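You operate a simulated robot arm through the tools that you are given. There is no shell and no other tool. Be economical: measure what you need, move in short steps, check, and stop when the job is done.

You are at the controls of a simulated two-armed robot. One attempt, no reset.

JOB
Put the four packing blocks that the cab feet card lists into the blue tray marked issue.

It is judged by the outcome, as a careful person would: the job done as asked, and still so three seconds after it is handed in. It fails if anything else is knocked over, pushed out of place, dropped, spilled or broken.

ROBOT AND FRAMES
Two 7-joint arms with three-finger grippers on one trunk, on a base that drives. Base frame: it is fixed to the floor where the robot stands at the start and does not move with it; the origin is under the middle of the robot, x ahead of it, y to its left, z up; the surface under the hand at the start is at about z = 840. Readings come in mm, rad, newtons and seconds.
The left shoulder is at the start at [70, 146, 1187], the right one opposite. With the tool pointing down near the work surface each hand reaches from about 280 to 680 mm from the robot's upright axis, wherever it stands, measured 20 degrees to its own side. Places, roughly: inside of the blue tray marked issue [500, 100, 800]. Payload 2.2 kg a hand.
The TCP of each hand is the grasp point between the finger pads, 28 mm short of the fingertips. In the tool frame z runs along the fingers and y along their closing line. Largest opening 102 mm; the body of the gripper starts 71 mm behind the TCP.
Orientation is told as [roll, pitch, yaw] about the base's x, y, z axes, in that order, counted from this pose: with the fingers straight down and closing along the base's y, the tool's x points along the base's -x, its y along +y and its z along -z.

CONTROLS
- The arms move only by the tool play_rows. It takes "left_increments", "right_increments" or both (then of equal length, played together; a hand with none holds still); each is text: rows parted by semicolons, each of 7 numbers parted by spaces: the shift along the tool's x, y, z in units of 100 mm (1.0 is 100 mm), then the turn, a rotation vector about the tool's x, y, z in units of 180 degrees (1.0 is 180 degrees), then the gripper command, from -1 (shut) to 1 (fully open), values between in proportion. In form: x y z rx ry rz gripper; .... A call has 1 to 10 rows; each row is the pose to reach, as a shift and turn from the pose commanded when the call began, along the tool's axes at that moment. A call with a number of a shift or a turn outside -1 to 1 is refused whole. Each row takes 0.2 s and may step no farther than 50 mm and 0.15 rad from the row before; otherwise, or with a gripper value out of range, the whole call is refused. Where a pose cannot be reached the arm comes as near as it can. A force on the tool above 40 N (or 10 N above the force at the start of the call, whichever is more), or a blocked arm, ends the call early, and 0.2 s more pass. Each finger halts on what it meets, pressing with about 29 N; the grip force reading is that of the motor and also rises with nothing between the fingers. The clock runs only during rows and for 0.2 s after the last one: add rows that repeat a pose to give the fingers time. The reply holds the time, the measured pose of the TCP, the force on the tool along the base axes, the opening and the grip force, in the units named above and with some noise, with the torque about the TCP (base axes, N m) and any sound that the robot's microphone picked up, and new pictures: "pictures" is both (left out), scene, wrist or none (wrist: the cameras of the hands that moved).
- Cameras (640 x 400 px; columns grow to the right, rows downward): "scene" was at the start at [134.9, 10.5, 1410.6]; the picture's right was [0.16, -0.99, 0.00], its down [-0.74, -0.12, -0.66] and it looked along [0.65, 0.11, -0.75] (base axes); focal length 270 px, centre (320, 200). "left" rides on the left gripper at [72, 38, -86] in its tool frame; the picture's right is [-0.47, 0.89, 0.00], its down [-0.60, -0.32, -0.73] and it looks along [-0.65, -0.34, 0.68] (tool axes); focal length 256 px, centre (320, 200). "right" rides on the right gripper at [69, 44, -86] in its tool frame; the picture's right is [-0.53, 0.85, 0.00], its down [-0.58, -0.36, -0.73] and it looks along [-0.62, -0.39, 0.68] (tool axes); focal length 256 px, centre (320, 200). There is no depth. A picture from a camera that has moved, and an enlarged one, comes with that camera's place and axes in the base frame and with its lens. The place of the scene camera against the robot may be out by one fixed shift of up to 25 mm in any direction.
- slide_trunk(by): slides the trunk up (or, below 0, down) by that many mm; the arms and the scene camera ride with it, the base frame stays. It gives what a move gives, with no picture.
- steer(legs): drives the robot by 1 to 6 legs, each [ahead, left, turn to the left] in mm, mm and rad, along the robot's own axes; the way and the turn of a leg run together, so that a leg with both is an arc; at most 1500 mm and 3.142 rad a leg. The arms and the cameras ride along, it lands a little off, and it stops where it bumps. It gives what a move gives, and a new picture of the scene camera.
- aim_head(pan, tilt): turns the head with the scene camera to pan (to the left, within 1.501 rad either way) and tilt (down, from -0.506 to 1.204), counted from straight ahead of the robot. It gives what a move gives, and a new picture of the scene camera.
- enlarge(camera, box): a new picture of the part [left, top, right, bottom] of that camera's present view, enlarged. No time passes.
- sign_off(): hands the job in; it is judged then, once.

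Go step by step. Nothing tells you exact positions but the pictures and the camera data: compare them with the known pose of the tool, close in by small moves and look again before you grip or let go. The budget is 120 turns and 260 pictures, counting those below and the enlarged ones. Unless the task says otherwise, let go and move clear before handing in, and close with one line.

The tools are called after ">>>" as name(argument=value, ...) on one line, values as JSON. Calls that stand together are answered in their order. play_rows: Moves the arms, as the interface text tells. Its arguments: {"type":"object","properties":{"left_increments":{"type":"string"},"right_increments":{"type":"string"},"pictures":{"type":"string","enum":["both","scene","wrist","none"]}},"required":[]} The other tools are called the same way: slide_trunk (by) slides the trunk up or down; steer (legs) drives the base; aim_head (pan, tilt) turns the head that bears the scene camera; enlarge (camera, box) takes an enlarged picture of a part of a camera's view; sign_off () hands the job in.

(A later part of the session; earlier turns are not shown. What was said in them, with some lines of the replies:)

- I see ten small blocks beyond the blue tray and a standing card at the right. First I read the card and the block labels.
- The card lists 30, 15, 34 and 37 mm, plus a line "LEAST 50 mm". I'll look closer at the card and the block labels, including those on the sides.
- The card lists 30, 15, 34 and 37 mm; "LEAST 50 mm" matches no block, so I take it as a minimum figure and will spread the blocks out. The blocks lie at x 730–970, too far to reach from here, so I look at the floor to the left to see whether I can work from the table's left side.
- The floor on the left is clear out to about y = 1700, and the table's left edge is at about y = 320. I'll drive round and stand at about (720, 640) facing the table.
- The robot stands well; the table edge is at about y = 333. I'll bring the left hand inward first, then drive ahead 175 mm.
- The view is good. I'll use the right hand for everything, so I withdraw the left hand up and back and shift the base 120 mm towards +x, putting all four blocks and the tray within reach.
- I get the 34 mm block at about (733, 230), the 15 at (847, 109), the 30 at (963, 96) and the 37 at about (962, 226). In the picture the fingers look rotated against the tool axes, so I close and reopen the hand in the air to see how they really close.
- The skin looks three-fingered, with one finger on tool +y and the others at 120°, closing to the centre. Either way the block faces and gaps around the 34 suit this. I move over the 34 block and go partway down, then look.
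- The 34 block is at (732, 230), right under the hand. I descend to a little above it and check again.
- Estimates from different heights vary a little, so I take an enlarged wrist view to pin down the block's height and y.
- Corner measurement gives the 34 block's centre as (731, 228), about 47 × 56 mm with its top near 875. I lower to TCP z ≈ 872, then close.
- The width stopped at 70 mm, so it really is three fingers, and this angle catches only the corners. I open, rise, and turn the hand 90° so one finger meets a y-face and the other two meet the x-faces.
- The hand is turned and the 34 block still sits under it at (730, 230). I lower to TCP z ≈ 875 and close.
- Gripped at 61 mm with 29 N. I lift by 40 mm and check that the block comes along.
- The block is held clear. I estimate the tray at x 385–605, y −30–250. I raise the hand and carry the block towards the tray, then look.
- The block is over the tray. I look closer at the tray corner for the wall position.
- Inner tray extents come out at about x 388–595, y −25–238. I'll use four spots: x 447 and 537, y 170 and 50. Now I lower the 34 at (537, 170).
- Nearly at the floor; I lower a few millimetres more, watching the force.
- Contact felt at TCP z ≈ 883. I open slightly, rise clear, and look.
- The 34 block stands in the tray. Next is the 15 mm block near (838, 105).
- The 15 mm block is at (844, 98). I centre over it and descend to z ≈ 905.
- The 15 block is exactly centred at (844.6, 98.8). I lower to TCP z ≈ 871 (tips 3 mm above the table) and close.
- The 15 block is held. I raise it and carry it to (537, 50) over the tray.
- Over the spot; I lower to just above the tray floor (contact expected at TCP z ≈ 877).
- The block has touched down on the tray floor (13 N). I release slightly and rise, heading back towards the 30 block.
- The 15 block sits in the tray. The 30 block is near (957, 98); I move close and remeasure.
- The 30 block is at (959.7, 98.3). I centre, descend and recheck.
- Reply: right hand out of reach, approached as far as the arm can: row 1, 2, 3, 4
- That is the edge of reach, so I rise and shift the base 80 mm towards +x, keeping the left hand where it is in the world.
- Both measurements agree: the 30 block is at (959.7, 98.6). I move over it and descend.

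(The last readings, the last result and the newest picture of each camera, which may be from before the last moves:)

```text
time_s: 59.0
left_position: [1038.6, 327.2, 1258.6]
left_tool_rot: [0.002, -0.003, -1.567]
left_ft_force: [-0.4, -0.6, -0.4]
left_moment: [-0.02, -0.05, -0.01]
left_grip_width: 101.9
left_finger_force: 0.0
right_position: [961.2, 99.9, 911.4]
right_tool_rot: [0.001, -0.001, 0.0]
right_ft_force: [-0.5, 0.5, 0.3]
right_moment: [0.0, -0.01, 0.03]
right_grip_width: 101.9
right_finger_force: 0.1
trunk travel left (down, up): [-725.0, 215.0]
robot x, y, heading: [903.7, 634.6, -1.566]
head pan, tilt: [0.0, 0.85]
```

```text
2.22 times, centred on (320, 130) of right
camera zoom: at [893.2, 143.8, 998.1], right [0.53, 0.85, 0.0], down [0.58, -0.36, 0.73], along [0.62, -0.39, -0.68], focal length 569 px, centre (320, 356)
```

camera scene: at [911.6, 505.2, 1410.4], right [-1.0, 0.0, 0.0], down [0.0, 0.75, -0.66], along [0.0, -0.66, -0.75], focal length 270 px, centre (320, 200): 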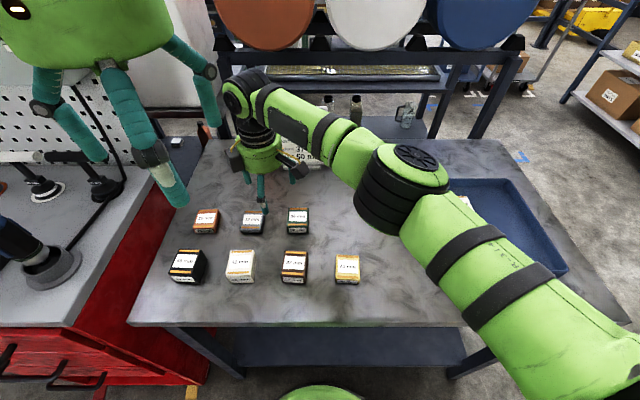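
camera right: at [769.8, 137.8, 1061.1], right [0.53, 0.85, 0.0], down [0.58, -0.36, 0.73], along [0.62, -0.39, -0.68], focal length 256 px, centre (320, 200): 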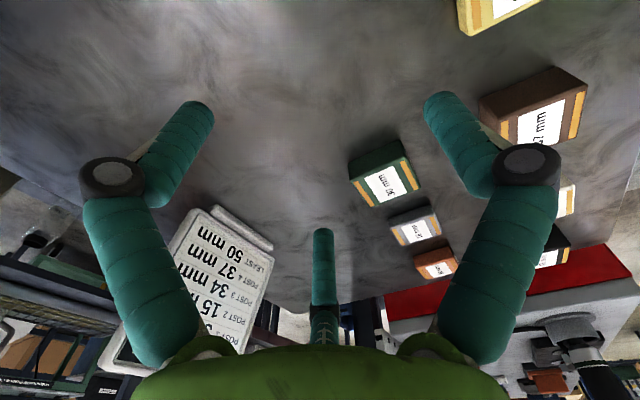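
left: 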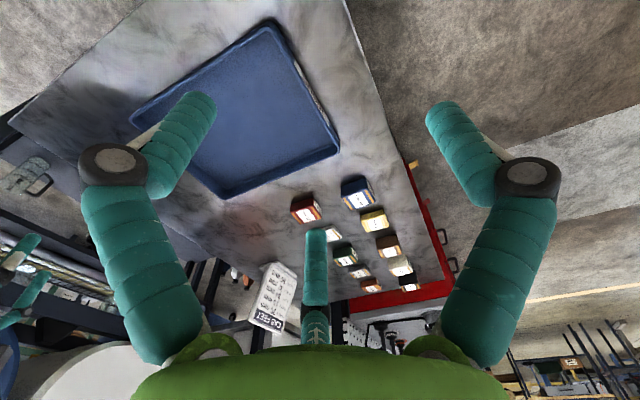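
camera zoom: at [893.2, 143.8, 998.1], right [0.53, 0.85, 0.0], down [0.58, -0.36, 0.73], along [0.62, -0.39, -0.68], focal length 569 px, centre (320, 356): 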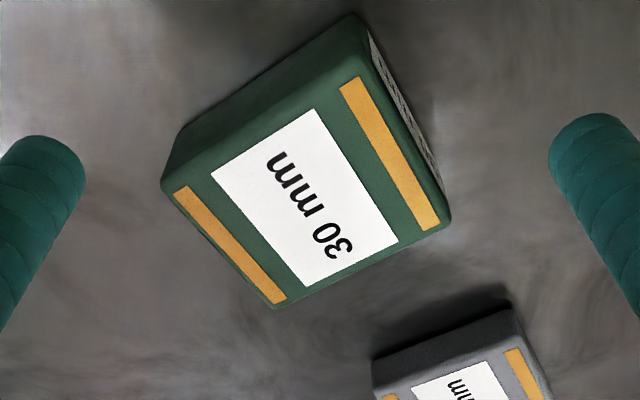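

>>> play_rows(right_increments="0.015 -0.01 0.2 0 0 0 1; 0.015 -0.01 0.36 0 0 0 1; 0.015 -0.01 0.36 0 0 0 1; 0.015 -0.01 0.36 0 0 0 0.4; 0.015 -0.01 0.36 0 0 0 0; 0.015 -0.01 0.36 0 0 0 -0.4; 0.015 -0.01 0.36 0 0 0 -0.4", pictures="none")

>>> play_rows(right_increments="0 0 -0.1 0 0 0 -0.4; 0 0 -0.4 0 0 0 -0.4; 0 0 -0.8 0 0 0 -0.4; 0 0 -0.8 0 0 0 -0.4")

```text
time_s: 60.6
left_position: [1038.7, 326.7, 1260.0]
left_tool_rot: [0.001, -0.002, -1.569]
left_ft_force: [-0.6, -0.5, -0.1]
left_moment: [0.0, -0.02, 0.0]
left_grip_width: 101.8
left_finger_force: 0.0
right_position: [960.6, 99.2, 876.3]
right_tool_rot: [0.0, 0.0, -0.001]
right_ft_force: [0.1, -0.6, 0.4]
right_moment: [-0.07, -0.01, -0.01]
right_grip_width: 60.6
right_finger_force: 22.6
trunk travel left (down, up): [-725.0, 215.0]
robot x, y, heading: [908.9, 631.6, -1.567]
head pan, tilt: [0.0, 0.85]
```

```text
time_s: 61.6
left_position: [1038.8, 326.0, 1259.0]
left_tool_rot: [0.0, 0.0, -1.57]
left_ft_force: [0.4, 0.6, 0.1]
left_moment: [-0.02, 0.01, 0.02]
left_grip_width: 102.0
left_finger_force: 0.1
right_position: [963.1, 99.4, 956.4]
right_tool_rot: [0.0, 0.0, 0.0]
right_ft_force: [-0.3, 0.1, -1.4]
right_moment: [0.04, -0.04, -0.02]
right_grip_width: 60.6
right_finger_force: 23.1
trunk travel left (down, up): [-725.0, 215.0]
robot x, y, heading: [902.7, 637.5, -1.574]
head pan, tilt: [0.0, 0.85]
camera scene: at [914.3, 504.8, 1410.3], right [-1.0, 0.0, 0.0], down [0.0, 0.75, -0.66], along [0.0, -0.66, -0.75], focal length 270 px, centre (320, 200)
camera right: at [893.3, 141.8, 1042.2], right [0.53, 0.85, 0.0], down [0.58, -0.36, 0.73], along [0.62, -0.39, -0.68], focal length 256 px, centre (320, 200)
```

scene: 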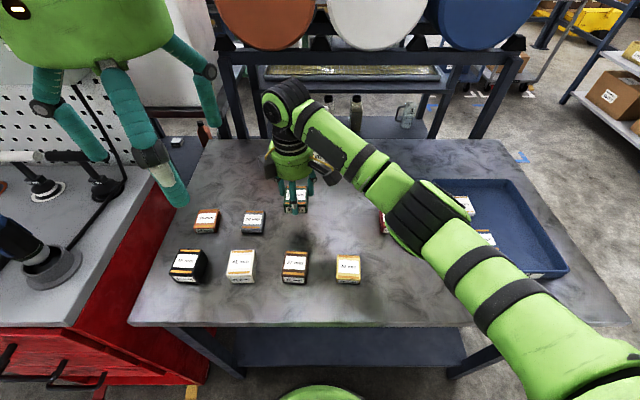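
right: 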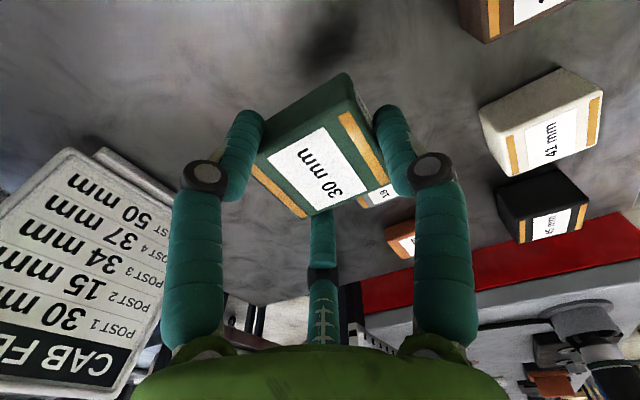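

The 30 block is held. I drive the base back 110 mm towards −x so the far tray spots are in reach.

>>> steer(legs=[[0, -110, 0]])

>>> play_rows(right_increments="0.45 0 -0.1 0 0 0 -0.4; 0.9 0 -0.2 0 0 0 -0.4; 1 0 -0.2 0 0 0 -0.4; 1 0 -0.2 0 0 0 -0.4", left_increments="0 0.4 0 0 0 0 1; 0 0.8 0 0 0 0 1; 0 0.9 0 0 0 0 1; 0 0.9 0 0 0 0 1", pictures="none")

>>> play_rows(right_increments="0.45 -0.1 0 0 0 0 -0.4; 0.9 -0.2 0 0 0 0 -0.4; 1 -0.25 0 0 0 0 -0.4; 1 -0.25 0 0 0 0 -0.4", pictures="none")

>>> play_rows(right_increments="0.45 -0.1 0 0 0 0 -0.4; 0.9 -0.2 0 0 0 0 -0.4; 1 -0.25 0 0 0 0 -0.4; 1 -0.25 0 0 0 0 -0.4")

```text
time_s: 62.8
left_position: [934.9, 325.6, 1259.5]
left_tool_rot: [-0.001, -0.001, -1.567]
left_ft_force: [0.1, -1.0, -0.5]
left_moment: [0.02, 0.0, 0.01]
left_grip_width: 102.0
left_finger_force: 0.0
right_position: [858.6, 99.9, 954.7]
right_tool_rot: [0.0, 0.0, 0.003]
right_ft_force: [0.1, 0.1, -0.5]
right_moment: [-0.01, 0.02, 0.02]
right_grip_width: 60.8
right_finger_force: 22.7
trunk travel left (down, up): [-725.0, 215.0]
robot x, y, heading: [798.7, 634.4, -1.569]
head pan, tilt: [0.0, 0.85]
camera scene: at [810.3, 504.9, 1410.4], right [-1.0, 0.0, 0.0], down [0.0, 0.75, -0.66], along [0.0, -0.66, -0.75], focal length 270 px, centre (320, 200)
```

scene: 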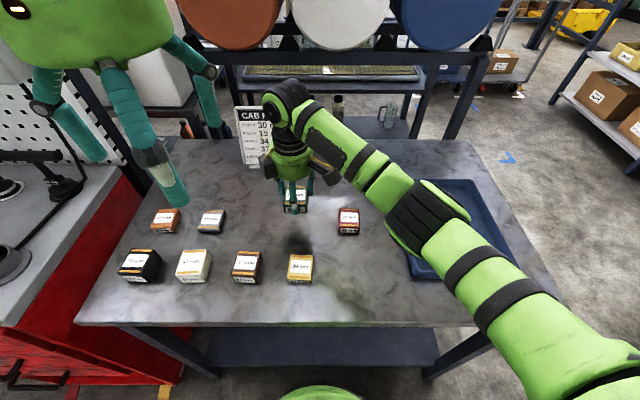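

```text
time_s: 63.8
left_position: [1024.6, 326.5, 1260.7]
left_tool_rot: [-0.001, -0.002, -1.568]
left_ft_force: [-0.7, 0.2, 0.7]
left_moment: [0.0, 0.0, 0.02]
left_grip_width: 102.0
left_finger_force: 0.1
right_position: [757.8, 99.4, 973.5]
right_tool_rot: [0.0, 0.0, 0.002]
right_ft_force: [0.1, 0.7, -0.7]
right_moment: [0.0, 0.01, -0.04]
right_grip_width: 61.0
right_finger_force: 22.5
trunk travel left (down, up): [-725.0, 215.0]
robot x, y, heading: [800.7, 635.2, -1.568]
head pan, tilt: [0.0, 0.85]
```

```text
time_s: 64.8
left_position: [1024.2, 327.0, 1261.0]
left_tool_rot: [0.0, -0.002, -1.568]
left_ft_force: [0.1, 0.7, 0.1]
left_moment: [0.01, 0.02, 0.02]
left_grip_width: 102.0
left_finger_force: 0.1
right_position: [657.0, 74.1, 974.9]
right_tool_rot: [0.0, -0.002, 0.001]
right_ft_force: [-0.7, 0.0, -0.9]
right_moment: [0.02, 0.0, -0.01]
right_grip_width: 60.8
right_finger_force: 22.0
trunk travel left (down, up): [-725.0, 215.0]
robot x, y, heading: [799.3, 634.3, -1.572]
head pan, tilt: [0.0, 0.85]
```

```text
time_s: 65.8
left_position: [1024.4, 326.5, 1261.5]
left_tool_rot: [0.001, -0.002, -1.566]
left_ft_force: [0.5, 0.1, 0.1]
left_moment: [-0.04, -0.05, -0.01]
left_grip_width: 101.9
left_finger_force: 0.0
right_position: [553.5, 48.9, 975.0]
right_tool_rot: [0.001, -0.003, 0.001]
right_ft_force: [-0.1, 0.4, -1.3]
right_moment: [0.01, -0.01, -0.01]
right_grip_width: 60.6
right_finger_force: 23.0
trunk travel left (down, up): [-725.0, 215.0]
robot x, y, heading: [798.6, 638.8, -1.572]
head pan, tilt: [0.0, 0.85]
camera scene: at [808.2, 505.0, 1410.4], right [-1.0, 0.0, 0.0], down [0.0, 0.75, -0.66], along [0.0, -0.66, -0.75], focal length 270 px, centre (320, 200)
camera right: at [485.7, 91.2, 1061.4], right [0.53, 0.85, 0.0], down [0.58, -0.36, 0.73], along [0.62, -0.39, -0.68], focal length 256 px, centre (320, 200)
```

scene: 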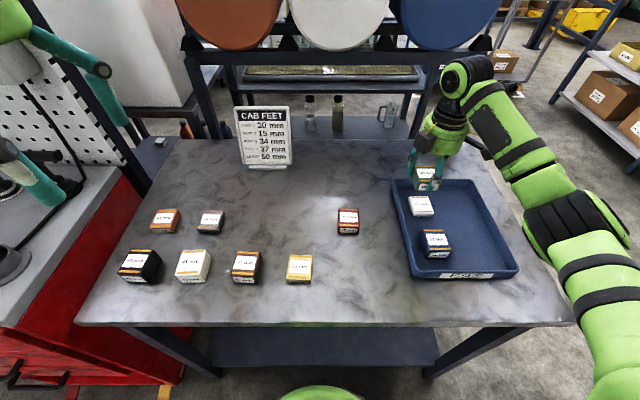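
right: 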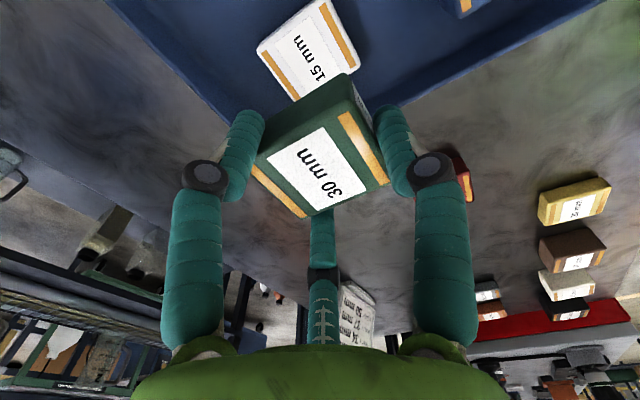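

I continue 108 mm to the far-side spot and begin lowering.

>>> play_rows(right_increments="0.45 0 0 0 0 0 -0.4; 0.9 0.01 0 0 0 0 -0.4; 1 0.01 0.3 0 0 0 -0.4; 1 0.01 0.4 0 0 0 -0.4; 1 0.01 0.4 0 0 0 -0.4")

>>> enlarge(camera="scene", box=[370, 140, 550, 300])

```text
time_s: 67.0
left_position: [1023.6, 326.2, 1260.9]
left_tool_rot: [-0.001, -0.002, -1.568]
left_ft_force: [-0.3, -0.5, -0.4]
left_moment: [0.03, 0.02, 0.03]
left_grip_width: 101.9
left_finger_force: 0.1
right_position: [456.4, 52.2, 934.8]
right_tool_rot: [0.0, -0.001, 0.002]
right_ft_force: [0.3, 0.5, -0.3]
right_moment: [-0.02, 0.0, 0.0]
right_grip_width: 60.7
right_finger_force: 22.0
trunk travel left (down, up): [-725.0, 215.0]
robot x, y, heading: [804.1, 637.0, -1.569]
head pan, tilt: [0.0, 0.85]
camera scene: at [808.1, 505.2, 1410.4], right [-1.0, 0.0, 0.0], down [0.0, 0.75, -0.66], along [0.0, -0.66, -0.75], focal length 270 px, centre (320, 200)
camera right: at [387.1, 93.9, 1021.2], right [0.53, 0.85, 0.0], down [0.58, -0.36, 0.73], along [0.62, -0.39, -0.68], focal length 256 px, centre (320, 200)
```

scene: 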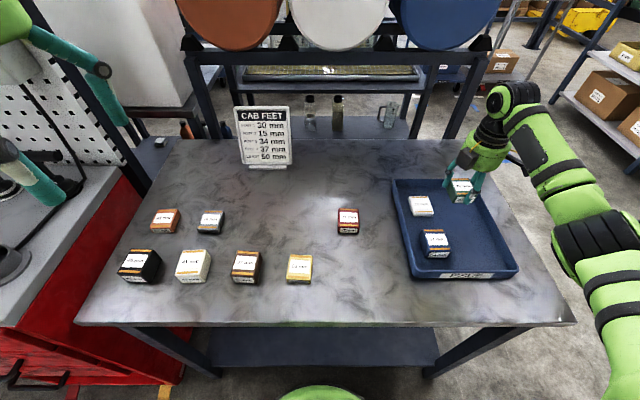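
right: 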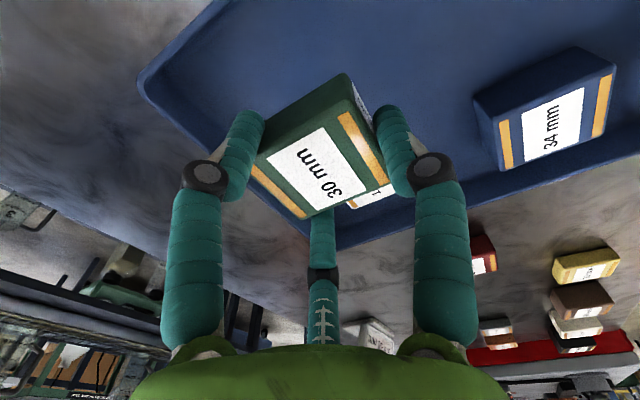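

```text
2.50 times, centred on (460, 220) of scene
camera zoom: at [808.1, 505.2, 1410.4], right [-1.0, 0.0, 0.0], down [0.0, 0.75, -0.66], along [0.0, -0.66, -0.75], focal length 674 px, centre (-30, 150)
```

zoom: 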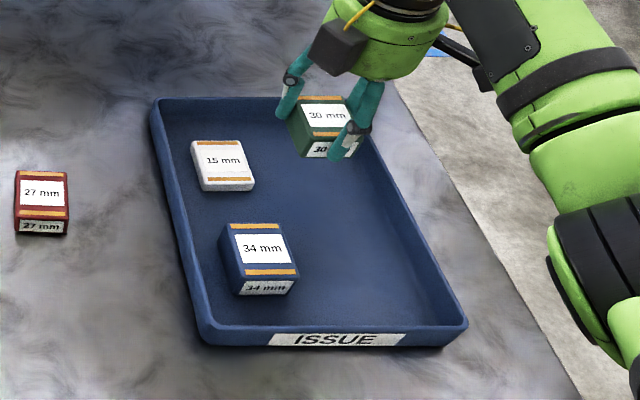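

I shift 9 mm more towards −x and lower to just above the floor (contact expected at about 882).

>>> play_rows(right_increments="0.08 0 0.1 0 0 0 -0.4; 0.08 0 0.4 0 0 0 -0.4; 0.08 0 0.5 0 0 0 -0.4; 0.08 0 0.5 0 0 0 -0.4", pictures="none")

>>> enlarge(camera="scene", box=[370, 140, 550, 300])

>>> play_rows(right_increments="0 0 0.015 0 0 0 -0.4; 0 0 0.03 0 0 0 -0.4; 0 0 0.03 0 0 0 -0.4", pictures="none")

```text
time_s: 68.0
left_position: [1024.2, 325.3, 1259.6]
left_tool_rot: [0.001, -0.001, -1.566]
left_ft_force: [0.3, 0.1, 0.1]
left_moment: [0.02, 0.0, 0.0]
left_grip_width: 101.9
left_finger_force: 0.1
right_position: [448.6, 49.8, 883.3]
right_tool_rot: [0.0, 0.0, 0.002]
right_ft_force: [-0.3, 0.2, 0.1]
right_moment: [-0.02, -0.02, 0.0]
right_grip_width: 60.7
right_finger_force: 22.4
trunk travel left (down, up): [-725.0, 215.0]
robot x, y, heading: [800.9, 633.0, -1.569]
head pan, tilt: [0.0, 0.85]
```

```text
2.50 times, centred on (460, 220) of scene
camera zoom: at [808.2, 505.2, 1410.4], right [-1.0, 0.0, 0.0], down [0.0, 0.75, -0.66], along [0.0, -0.66, -0.75], focal length 674 px, centre (-30, 150)
```

zoom: 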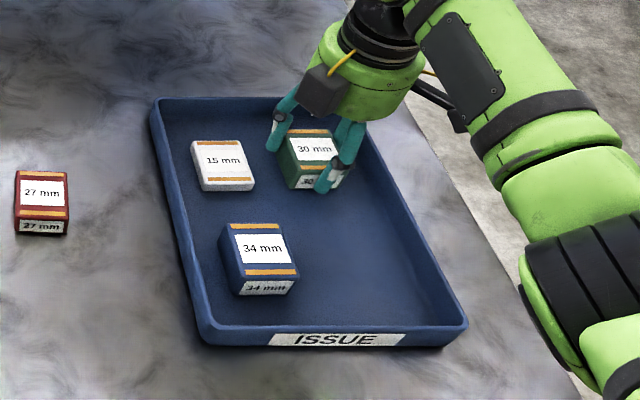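

```text
time_s: 68.8
left_position: [1024.2, 326.1, 1259.7]
left_tool_rot: [-0.001, -0.003, -1.566]
left_ft_force: [0.3, 0.1, 0.5]
left_moment: [-0.03, 0.0, -0.03]
left_grip_width: 102.1
left_finger_force: 0.0
right_position: [447.5, 50.8, 882.4]
right_tool_rot: [-0.001, -0.002, 0.002]
right_ft_force: [-0.6, 0.1, -1.1]
right_moment: [0.01, 0.03, 0.02]
right_grip_width: 60.6
right_finger_force: 22.1
trunk travel left (down, up): [-725.0, 215.0]
robot x, y, heading: [799.6, 636.2, -1.571]
head pan, tilt: [0.0, 0.85]
```

>>> play_rows(right_increments="0 0 0.015 0 0 0 -0.4; 0 0 0.03 0 0 0 -0.4; 0 0 0.03 0 0 0 -0.4", pictures="none")

```text
time_s: 69.6
left_position: [1025.2, 327.2, 1260.8]
left_tool_rot: [0.0, 0.0, -1.568]
left_ft_force: [-0.3, 0.2, 0.2]
left_moment: [-0.02, -0.02, 0.01]
left_grip_width: 101.7
left_finger_force: 0.1
right_position: [448.1, 50.2, 880.9]
right_tool_rot: [-0.004, 0.0, 0.001]
right_ft_force: [-2.0, -0.5, 9.6]
right_moment: [0.26, 0.09, 0.04]
right_grip_width: 60.7
right_finger_force: 22.2
trunk travel left (down, up): [-725.0, 215.0]
robot x, y, heading: [802.7, 631.7, -1.572]
head pan, tilt: [0.0, 0.85]
```

Touchdown of the 30. I release, rise, and go to the 37 block.

>>> play_rows(right_increments="0 0 -0.02 0 0 0 0.37; 0 0 -0.02 0 0 0 0.37; 0 0 -0.2 0 0 0 0.37; 0 0 -0.6 0 0 0 0.37; 0 0 -1 0 0 0 1; -0.4 0.15 -1 0 0 0 1; -0.8 0.3 -1 0 0 0 1; -1 0.4 -1 0 0 0 1", pictures="scene")

>>> play_rows(right_increments="-0.45 0.15 0 0 0 0 1; -0.9 0.3 0 0 0 0 1; -1 0.4 0 0 0 0 1", pictures="none")

>>> play_rows(right_increments="-0.45 0.15 0 0 0 0 1; -0.9 0.3 0 0 0 0 1; -1 0.4 0 0 0 0 1", pictures="none")

>>> play_rows(right_increments="-0.45 0.15 0 0 0 0 1; -0.9 0.3 0 0 0 0 1; -1 0.4 0 0 0 0 1; -1 0.4 0 0 0 0 1", pictures="both")

```text
time_s: 71.4
left_position: [1024.6, 327.5, 1261.7]
left_tool_rot: [0.0, -0.001, -1.567]
left_ft_force: [0.3, -0.3, 0.8]
left_moment: [0.0, 0.01, 0.02]
left_grip_width: 102.2
left_finger_force: 0.0
right_position: [546.6, 88.6, 979.1]
right_tool_rot: [-0.001, -0.001, 0.002]
right_ft_force: [-0.2, 0.0, -0.3]
right_moment: [-0.01, 0.02, 0.02]
right_grip_width: 102.0
right_finger_force: 0.0
trunk travel left (down, up): [-725.0, 215.0]
robot x, y, heading: [801.4, 633.8, -1.571]
head pan, tilt: [0.0, 0.85]
camera scene: at [808.6, 505.5, 1410.4], right [-1.0, 0.0, 0.0], down [0.0, 0.75, -0.66], along [0.0, -0.66, -0.75], focal length 270 px, centre (320, 200)
```

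scene: 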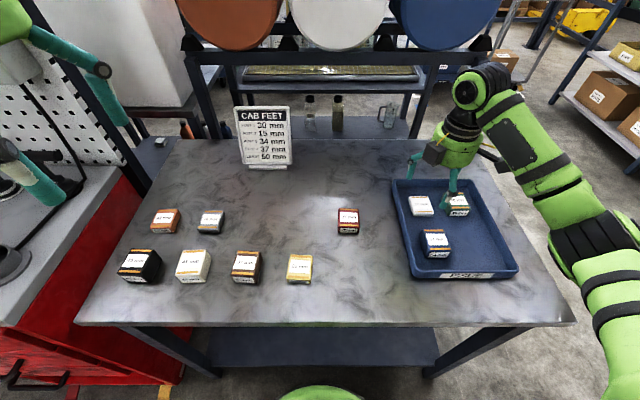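

```text
time_s: 72.2
left_position: [1022.5, 326.8, 1261.4]
left_tool_rot: [0.004, -0.002, -1.569]
left_ft_force: [-0.3, 0.3, -0.2]
left_moment: [-0.03, -0.03, -0.03]
left_grip_width: 101.9
left_finger_force: 0.0
right_position: [646.3, 131.4, 980.9]
right_tool_rot: [0.0, -0.003, 0.001]
right_ft_force: [0.1, 0.2, -1.0]
right_moment: [0.0, -0.02, -0.02]
right_grip_width: 102.2
right_finger_force: 0.0
trunk travel left (down, up): [-725.0, 215.0]
robot x, y, heading: [800.4, 633.6, -1.569]
head pan, tilt: [0.0, 0.85]
```

```text
time_s: 73.0
left_position: [1023.3, 326.3, 1261.1]
left_tool_rot: [-0.001, -0.002, -1.568]
left_ft_force: [0.4, -0.3, 0.1]
left_moment: [-0.02, -0.04, -0.01]
left_grip_width: 102.3
left_finger_force: 0.1
right_position: [746.9, 171.8, 979.8]
right_tool_rot: [-0.001, -0.003, -0.002]
right_ft_force: [0.0, -0.3, 0.2]
right_moment: [-0.03, -0.02, -0.01]
right_grip_width: 101.9
right_finger_force: 0.0
trunk travel left (down, up): [-725.0, 215.0]
robot x, y, heading: [799.3, 637.4, -1.573]
head pan, tilt: [0.0, 0.85]
```

```text
time_s: 74.0
left_position: [1024.9, 327.1, 1260.7]
left_tool_rot: [-0.002, 0.0, -1.568]
left_ft_force: [0.4, 0.3, 0.0]
left_moment: [-0.03, -0.03, 0.03]
left_grip_width: 101.8
left_finger_force: 0.1
right_position: [848.5, 210.0, 979.3]
right_tool_rot: [0.001, -0.001, 0.002]
right_ft_force: [-0.1, 0.1, -0.5]
right_moment: [-0.04, 0.0, 0.01]
right_grip_width: 102.2
right_finger_force: 0.0
trunk travel left (down, up): [-725.0, 215.0]
robot x, y, heading: [799.7, 634.7, -1.568]
head pan, tilt: [0.0, 0.85]
camera scene: at [808.6, 505.0, 1410.4], right [-1.0, 0.0, 0.0], down [0.0, 0.75, -0.66], along [0.0, -0.66, -0.75], focal length 270 px, centre (320, 200)
camera right: at [780.4, 252.3, 1066.1], right [0.53, 0.85, 0.0], down [0.58, -0.36, 0.73], along [0.62, -0.39, -0.68], focal length 256 px, centre (320, 200)
```

scene: 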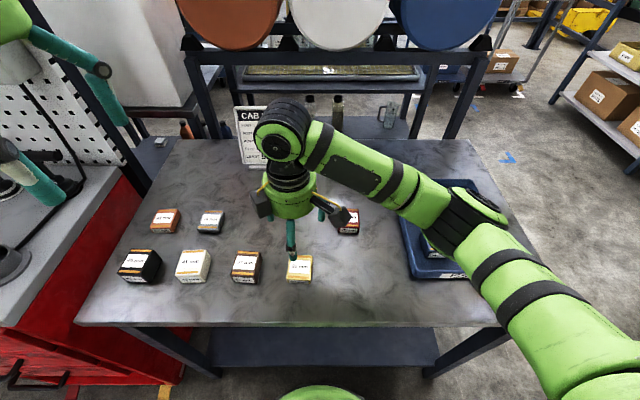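
right: 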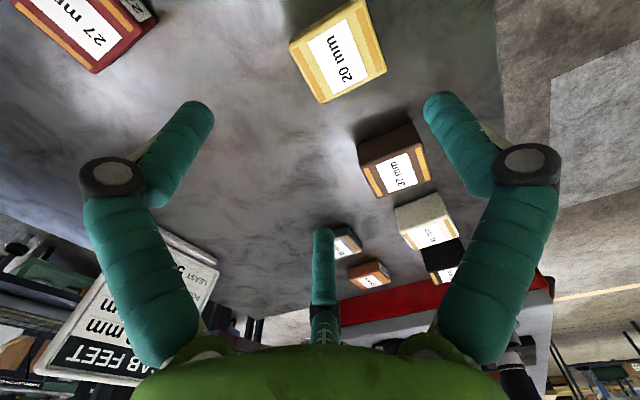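

The 37 block is near (960, 228); I move to it and remeasure.

>>> play_rows(right_increments="-0.45 0.1 0 0 0 0 1; -0.9 0.18 0 0 0 0 1; -0.95 0.18 0.1 0 0 0 1; -0.95 0.18 0.3 0 0 0 1; -0.95 0.18 0.3 0 0 0 1", pictures="none")

>>> enlarge(camera="right", box=[200, 20, 440, 200])

```text
time_s: 75.2
left_position: [1025.2, 326.1, 1261.4]
left_tool_rot: [-0.001, -0.004, -1.568]
left_ft_force: [0.3, -0.3, 0.0]
left_moment: [0.02, 0.03, -0.01]
left_grip_width: 101.9
left_finger_force: 0.0
right_position: [944.0, 228.5, 951.4]
right_tool_rot: [0.001, -0.002, 0.002]
right_ft_force: [0.6, -0.4, -0.5]
right_moment: [0.02, -0.01, -0.02]
right_grip_width: 102.1
right_finger_force: 0.0
trunk travel left (down, up): [-725.0, 215.0]
robot x, y, heading: [795.1, 633.7, -1.569]
head pan, tilt: [0.0, 0.85]
```

```text
2.22 times, centred on (320, 110) of right
camera zoom: at [875.8, 270.8, 1037.0], right [0.53, 0.85, 0.0], down [0.58, -0.36, 0.73], along [0.62, -0.39, -0.68], focal length 569 px, centre (320, 400)
```

zoom: 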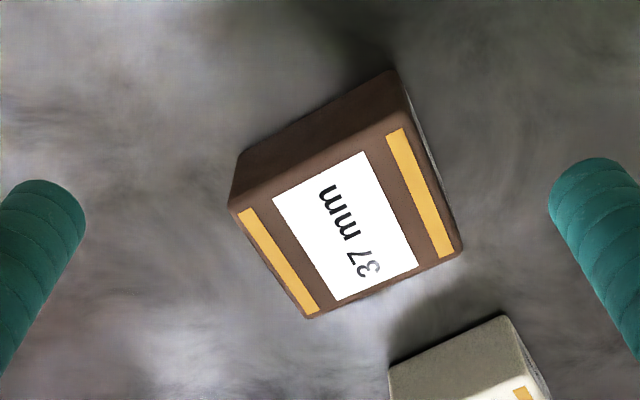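

The 37 block is at (960, 228.4), turned about −3°. I align, descend and check once more.

>>> play_rows(right_increments="-0.16 0 0.1 0 0 0.016 1; -0.16 0 0.36 0 0 0.016 1; -0.16 0 0.36 0 0 0.016 1", pictures="none")

>>> enlarge(camera="right", box=[200, 40, 440, 220])

>>> enlarge(camera="scene", box=[100, 160, 340, 310])

```text
time_s: 76.0
left_position: [1023.9, 325.8, 1260.1]
left_tool_rot: [-0.001, -0.002, -1.568]
left_ft_force: [-0.1, -0.1, 0.1]
left_moment: [0.02, 0.01, 0.0]
left_grip_width: 102.0
left_finger_force: 0.0
right_position: [958.2, 228.1, 914.1]
right_tool_rot: [0.0, 0.0, -0.046]
right_ft_force: [-0.3, -0.6, 0.2]
right_moment: [0.0, 0.01, -0.01]
right_grip_width: 102.0
right_finger_force: 0.0
trunk travel left (down, up): [-725.0, 215.0]
robot x, y, heading: [799.5, 635.9, -1.57]
head pan, tilt: [0.0, 0.85]
```

```text
2.22 times, centred on (320, 130) of right
camera zoom: at [892.5, 274.3, 1000.9], right [0.57, 0.82, 0.0], down [0.56, -0.39, 0.73], along [0.6, -0.42, -0.68], focal length 569 px, centre (320, 356)
```

zoom: 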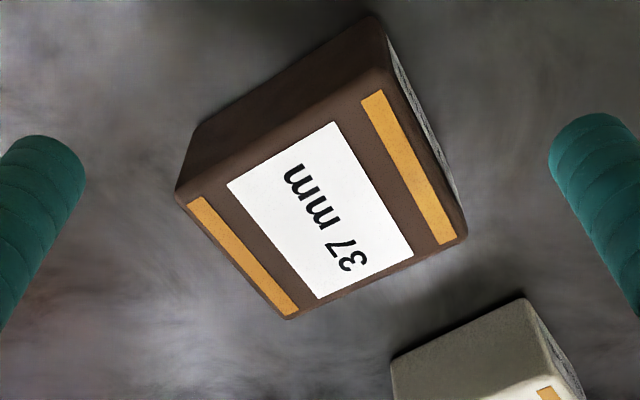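

```text
2.67 times, centred on (220, 235) of scene
camera zoom: at [807.9, 505.2, 1410.4], right [-1.0, 0.0, 0.0], down [0.0, 0.75, -0.66], along [0.0, -0.66, -0.75], focal length 719 px, centre (587, 107)
```

zoom: 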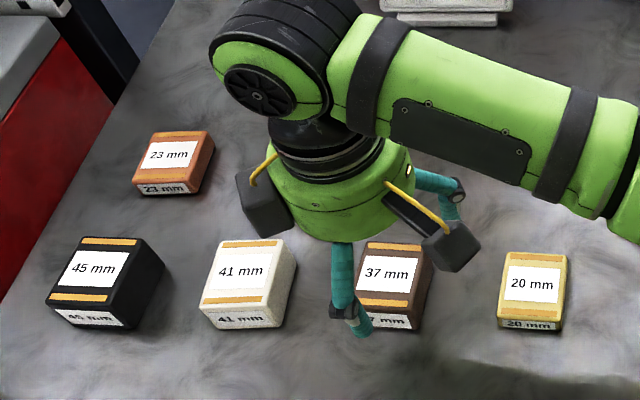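

Centred to within 2 mm. I lower, close and lift.

>>> play_rows(right_increments="-0.02 0.01 0.2 0 0 0 1; -0.02 0.01 0.37 0 0 0 1; -0.02 0.01 0.37 0 0 0 1; -0.02 0.01 0.37 0 0 0 0.4; -0.02 0.01 0.37 0 0 0 0; -0.02 0.01 0.37 0 0 0 -0.4; -0.02 0.01 0.37 0 0 0 -0.4", pictures="none")

>>> play_rows(right_increments="0 0 -0.1 0 0 0 -0.4; 0 0 -0.5 0 0 0 -0.4; 0 0 -0.95 0 0 0 -0.4; 0 0 -0.95 0 0 0 -0.4")

```text
time_s: 77.6
left_position: [1023.9, 326.7, 1259.4]
left_tool_rot: [0.0, -0.002, -1.568]
left_ft_force: [-0.1, -0.1, -0.2]
left_moment: [-0.01, 0.01, 0.02]
left_grip_width: 102.1
left_finger_force: 0.0
right_position: [959.7, 229.2, 877.4]
right_tool_rot: [0.0, -0.001, -0.048]
right_ft_force: [0.2, 0.0, 1.7]
right_moment: [-0.1, 0.04, 0.02]
right_grip_width: 60.5
right_finger_force: 29.2
trunk travel left (down, up): [-725.0, 215.0]
robot x, y, heading: [801.7, 636.3, -1.566]
head pan, tilt: [0.0, 0.85]
```

```text
time_s: 78.6
left_position: [1023.5, 326.0, 1260.5]
left_tool_rot: [-0.001, -0.003, -1.567]
left_ft_force: [0.0, 0.1, -0.5]
left_moment: [0.03, 0.02, 0.0]
left_grip_width: 102.2
left_finger_force: 0.2
right_position: [959.0, 226.8, 972.9]
right_tool_rot: [0.001, -0.002, -0.049]
right_ft_force: [-0.7, -0.2, -0.8]
right_moment: [-0.04, -0.02, 0.01]
right_grip_width: 60.7
right_finger_force: 29.7
trunk travel left (down, up): [-725.0, 215.0]
robot x, y, heading: [800.8, 639.8, -1.569]
head pan, tilt: [0.0, 0.85]
camera scene: at [808.3, 504.7, 1410.3], right [-1.0, 0.0, 0.0], down [0.0, 0.75, -0.66], along [0.0, -0.66, -0.75], focal length 270 px, centre (320, 200)
camera right: at [893.7, 273.6, 1059.5], right [0.57, 0.82, 0.0], down [0.56, -0.39, 0.73], along [0.6, -0.42, -0.68], focal length 256 px, centre (320, 200)
```

scene: 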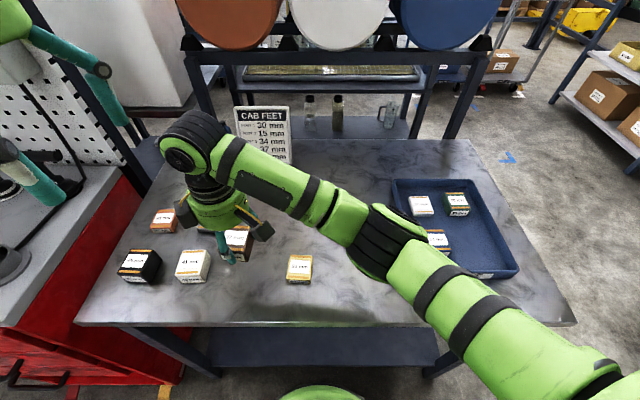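
right: 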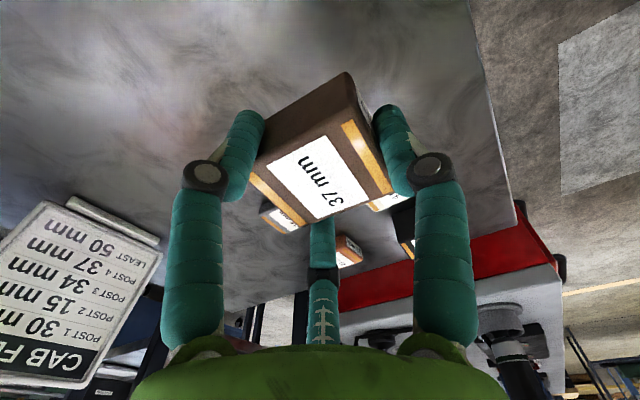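

The 37 block is held. I straighten the hand and carry the block across to (447, 170).

>>> play_rows(right_increments="0.45 -0.1 0 0 0 -0.016 -0.4; 0.9 -0.2 0 0 0 -0.016 -0.4; 1 -0.2 0 0 0 -0.016 -0.4; 1 -0.2 0 0 0 -0.016 -0.4", pictures="none")

>>> play_rows(right_increments="0.45 -0.05 0 0 0 0 -0.4; 0.9 -0.1 0 0 0 0 -0.4; 1 -0.1 0 0 0 0 -0.4", pictures="none")

>>> play_rows(right_increments="0.45 -0.05 0 0 0 0 -0.4; 0.9 -0.1 0 0 0 0 -0.4; 1 -0.1 0 0 0 0 -0.4", pictures="none")

>>> play_rows(right_increments="0.45 -0.05 0 0 0 0 -0.4; 0.9 -0.1 0 0 0 0 -0.4; 1 -0.1 0 0 0 0 -0.4", pictures="none")

>>> play_rows(right_increments="0.45 -0.05 0 0 0 0 -0.4; 0.9 -0.1 0 0 0 0 -0.4; 1 -0.1 0 0 0 0 -0.4; 1 -0.1 0 0 0 0 -0.4")

```text
time_s: 79.6
left_position: [1024.1, 325.8, 1261.0]
left_tool_rot: [0.001, -0.002, -1.568]
left_ft_force: [-0.7, 0.2, 0.1]
left_moment: [-0.01, 0.02, 0.01]
left_grip_width: 101.9
left_finger_force: 0.0
right_position: [858.4, 213.7, 973.4]
right_tool_rot: [0.0, 0.0, 0.002]
right_ft_force: [-0.5, 0.0, -0.8]
right_moment: [0.02, -0.01, 0.07]
right_grip_width: 60.5
right_finger_force: 22.1
trunk travel left (down, up): [-725.0, 215.0]
robot x, y, heading: [802.7, 634.7, -1.573]
head pan, tilt: [0.0, 0.85]
```

```text
time_s: 80.4
left_position: [1025.7, 325.9, 1261.1]
left_tool_rot: [0.0, -0.001, -1.568]
left_ft_force: [0.8, -1.6, 0.6]
left_moment: [0.01, -0.01, 0.01]
left_grip_width: 101.8
left_finger_force: 0.0
right_position: [759.6, 204.7, 973.0]
right_tool_rot: [0.0, 0.001, 0.002]
right_ft_force: [0.2, -0.3, -0.9]
right_moment: [0.02, 0.03, -0.02]
right_grip_width: 60.7
right_finger_force: 21.8
trunk travel left (down, up): [-725.0, 215.0]
robot x, y, heading: [797.7, 639.5, -1.568]
head pan, tilt: [0.0, 0.85]
```

```text
time_s: 81.2
left_position: [1025.3, 327.1, 1261.1]
left_tool_rot: [-0.002, -0.002, -1.568]
left_ft_force: [0.0, -0.7, -0.1]
left_moment: [0.01, 0.01, 0.0]
left_grip_width: 102.0
left_finger_force: 0.1
right_position: [660.8, 193.9, 972.8]
right_tool_rot: [0.001, -0.001, 0.003]
right_ft_force: [0.7, 0.7, -1.0]
right_moment: [-0.01, 0.06, -0.01]
right_grip_width: 60.8
right_finger_force: 22.1
trunk travel left (down, up): [-725.0, 215.0]
robot x, y, heading: [801.1, 638.7, -1.569]
head pan, tilt: [0.0, 0.85]
```

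```text
time_s: 82.0
left_position: [1024.5, 325.8, 1259.4]
left_tool_rot: [-0.001, -0.002, -1.568]
left_ft_force: [-0.4, 0.5, -0.9]
left_moment: [-0.01, 0.0, -0.01]
left_grip_width: 102.1
left_finger_force: 0.1
right_position: [560.3, 183.4, 971.7]
right_tool_rot: [-0.001, -0.002, 0.0]
right_ft_force: [-0.1, 0.2, -1.1]
right_moment: [0.01, -0.01, -0.02]
right_grip_width: 60.5
right_finger_force: 23.0
trunk travel left (down, up): [-725.0, 215.0]
robot x, y, heading: [803.9, 632.9, -1.567]
head pan, tilt: [0.0, 0.85]
```

```text
time_s: 83.0
left_position: [1023.7, 327.0, 1261.4]
left_tool_rot: [0.001, -0.001, -1.567]
left_ft_force: [0.1, -0.5, 0.3]
left_moment: [0.04, -0.04, 0.0]
left_grip_width: 102.1
left_finger_force: 0.1
right_position: [460.3, 174.6, 970.2]
right_tool_rot: [0.001, -0.002, 0.001]
right_ft_force: [-0.6, 0.1, -1.1]
right_moment: [0.01, -0.02, 0.0]
right_grip_width: 60.9
right_finger_force: 22.8
trunk travel left (down, up): [-725.0, 215.0]
robot x, y, heading: [803.4, 634.5, -1.565]
head pan, tilt: [0.0, 0.85]
camera scene: at [808.1, 505.0, 1410.4], right [-1.0, 0.0, 0.0], down [0.0, 0.75, -0.66], along [0.0, -0.66, -0.75], focal length 270 px, centre (320, 200)
camera right: at [392.0, 216.8, 1056.1], right [0.53, 0.85, 0.0], down [0.58, -0.36, 0.73], along [0.62, -0.39, -0.68], focal length 256 px, centre (320, 200)
```

scene: 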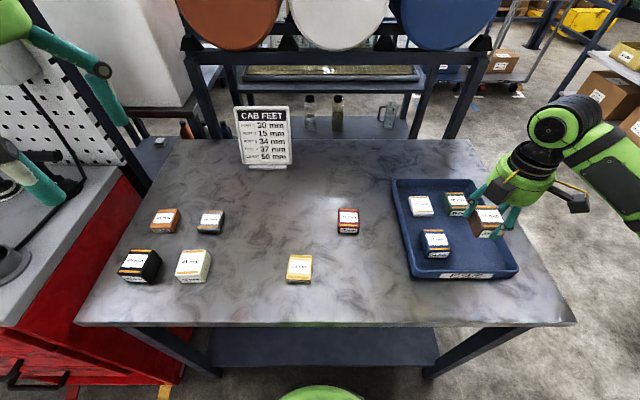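
right: 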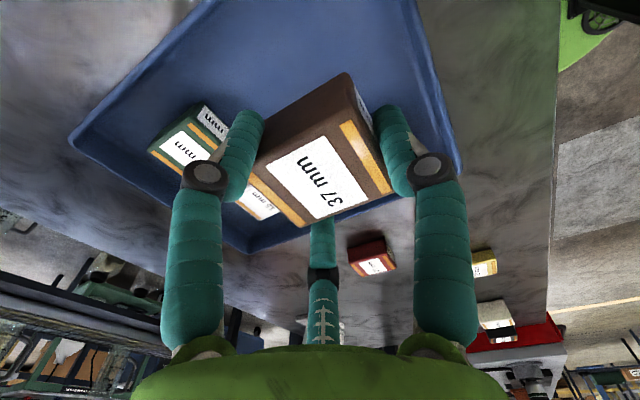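

I lower at (448, 170).

>>> play_rows(right_increments="0.12 -0.04 0.3 0 0 0 -0.4; 0.12 -0.04 0.65 0 0 0 -0.4; 0.12 -0.04 0.84 0 0 0 -0.4; 0.12 -0.04 0.84 0 0 0 -0.4", pictures="none")

>>> enlarge(camera="scene", box=[370, 140, 550, 300])

>>> play_rows(right_increments="0 0 0.015 0 0 0 -0.4; 0 0 0.03 0 0 0 -0.4; 0 0 0.03 0 0 0 -0.4", pictures="none")

```text
time_s: 84.0
left_position: [1023.8, 326.9, 1260.4]
left_tool_rot: [0.002, -0.002, -1.568]
left_ft_force: [0.4, 0.0, 0.3]
left_moment: [0.03, 0.03, -0.01]
left_grip_width: 102.1
left_finger_force: 0.0
right_position: [449.0, 169.1, 886.0]
right_tool_rot: [0.0, 0.0, 0.001]
right_ft_force: [-0.4, 0.3, -1.3]
right_moment: [-0.01, -0.03, 0.01]
right_grip_width: 60.7
right_finger_force: 22.1
trunk travel left (down, up): [-725.0, 215.0]
robot x, y, heading: [798.8, 638.2, -1.566]
head pan, tilt: [0.0, 0.85]
```

```text
2.50 times, centred on (460, 220) of scene
camera zoom: at [808.2, 505.0, 1410.4], right [-1.0, 0.0, 0.0], down [0.0, 0.75, -0.66], along [0.0, -0.66, -0.75], focal length 674 px, centre (-30, 150)
```

zoom: 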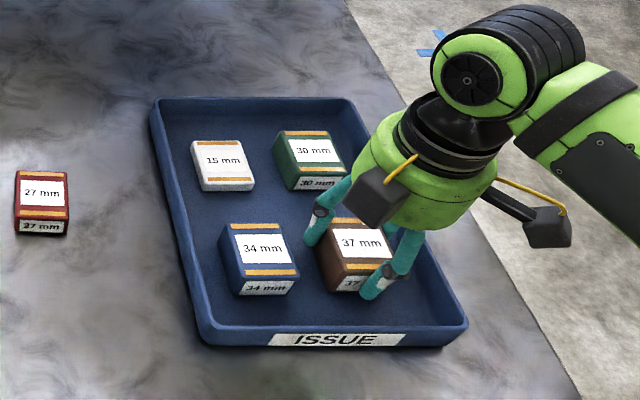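

```text
time_s: 84.8
left_position: [1024.6, 326.5, 1261.4]
left_tool_rot: [0.0, -0.001, -1.567]
left_ft_force: [0.1, -0.3, 0.6]
left_moment: [-0.01, 0.02, 0.01]
left_grip_width: 102.3
left_finger_force: 0.0
right_position: [448.8, 169.3, 883.7]
right_tool_rot: [-0.001, 0.0, 0.002]
right_ft_force: [-0.4, -0.3, -1.4]
right_moment: [0.03, -0.03, -0.01]
right_grip_width: 61.1
right_finger_force: 22.7
trunk travel left (down, up): [-725.0, 215.0]
robot x, y, heading: [799.2, 635.5, -1.57]
head pan, tilt: [0.0, 0.85]
```

>>> play_rows(right_increments="0 0 0.015 0 0 0 -0.4; 0 0 0.02 0 0 0 -0.4; 0 0 0.02 0 0 0 -0.4", pictures="none")

```text
time_s: 85.6
left_position: [1024.5, 326.1, 1262.0]
left_tool_rot: [0.001, 0.0, -1.568]
left_ft_force: [0.0, 1.0, -0.5]
left_moment: [0.01, 0.01, 0.01]
left_grip_width: 102.1
left_finger_force: 0.1
right_position: [448.9, 169.8, 882.8]
right_tool_rot: [-0.002, 0.0, 0.002]
right_ft_force: [-0.2, -1.1, 5.0]
right_moment: [0.12, 0.04, -0.02]
right_grip_width: 60.6
right_finger_force: 22.7
trunk travel left (down, up): [-725.0, 215.0]
robot x, y, heading: [800.8, 638.5, -1.569]
head pan, tilt: [0.0, 0.85]
```

Touchdown (5 N). I release, rise straight up and move clear for a final look.

>>> play_rows(right_increments="0 0 0 0 0 0 0.37; 0 0 0 0 0 0 0.37; 0 0 -0.2 0 0 0 0.37; 0 0 -0.6 0 0 0 0.37; 0 0 -1 0 0 0 0.6; 0 0.4 -1 0 0 0 1; 0 0.8 -1 0 0 0 1; 0 1 -1 0 0 0 1; 0 1 -1 0 0 0 1", pictures="scene")

>>> play_rows(right_increments="0 0 -0.4 0 0 0 1; 0 0.4 -0.8 0 0 0 1; 0 0.6 -0.8 0 0 0 1; 0 0.6 -0.8 0 0 0 1", pictures="none")

>>> enlarge(camera="scene", box=[340, 130, 560, 310])

>>> enlarge(camera="scene", box=[60, 90, 380, 330])

```text
time_s: 87.6
left_position: [1024.4, 325.8, 1260.0]
left_tool_rot: [0.0, -0.001, -1.568]
left_ft_force: [0.4, -0.4, -0.8]
left_moment: [-0.03, -0.01, -0.04]
left_grip_width: 101.7
left_finger_force: 0.1
right_position: [448.1, 268.7, 981.7]
right_tool_rot: [-0.001, -0.001, 0.002]
right_ft_force: [-0.4, -0.2, -0.5]
right_moment: [-0.05, 0.01, -0.01]
right_grip_width: 101.7
right_finger_force: 0.1
trunk travel left (down, up): [-725.0, 215.0]
robot x, y, heading: [800.5, 634.5, -1.572]
head pan, tilt: [0.0, 0.85]
camera scene: at [808.2, 504.8, 1410.4], right [-1.0, 0.0, 0.0], down [0.0, 0.75, -0.66], along [0.0, -0.66, -0.75], focal length 270 px, centre (320, 200)
```

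scene: 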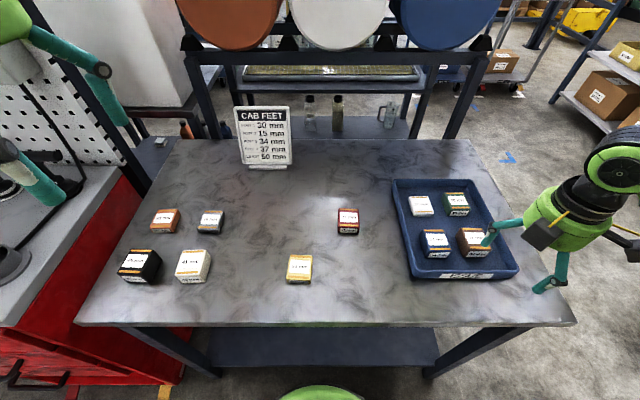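

```text
refused: row 2 steps farther than a row can; nothing moved
```

```text
2.22 times, centred on (450, 220) of scene
camera zoom: at [808.2, 504.8, 1410.4], right [-1.0, 0.0, 0.0], down [0.0, 0.75, -0.66], along [0.0, -0.66, -0.75], focal length 599 px, centre (31, 156)
```

zoom: 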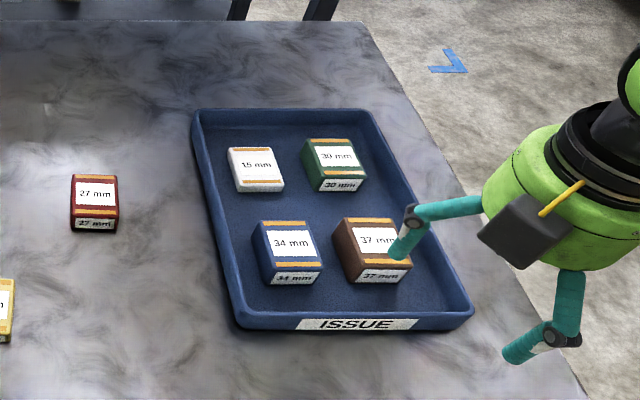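

```text
1.67 times, centred on (220, 210) of scene
camera zoom: at [808.2, 504.8, 1410.4], right [-1.0, 0.0, 0.0], down [0.0, 0.75, -0.66], along [0.0, -0.66, -0.75], focal length 450 px, centre (487, 183)
```

zoom: 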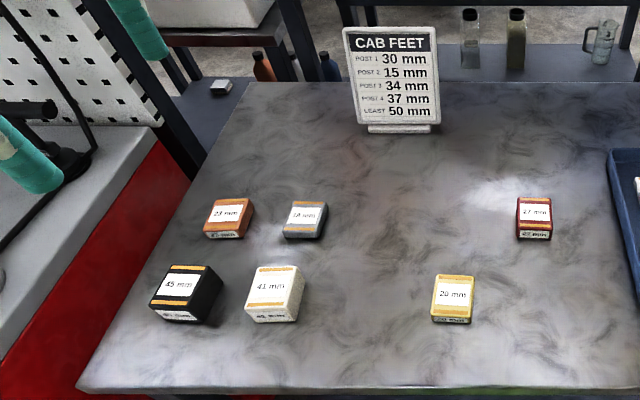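

All four listed blocks (30, 15, 34 and 37 mm) stand flat in the issue tray. The other six and the card look undisturbed, and both hands are clear and open, so I hand in.

>>> sign_off()

```text
The job is handed in.
```

The 30, 15, 34 and 37 mm blocks from the cab feet card are in the blue issue tray and the job is handed in; the card's "LEAST 50 mm" line matched no block, so I did not act on it.
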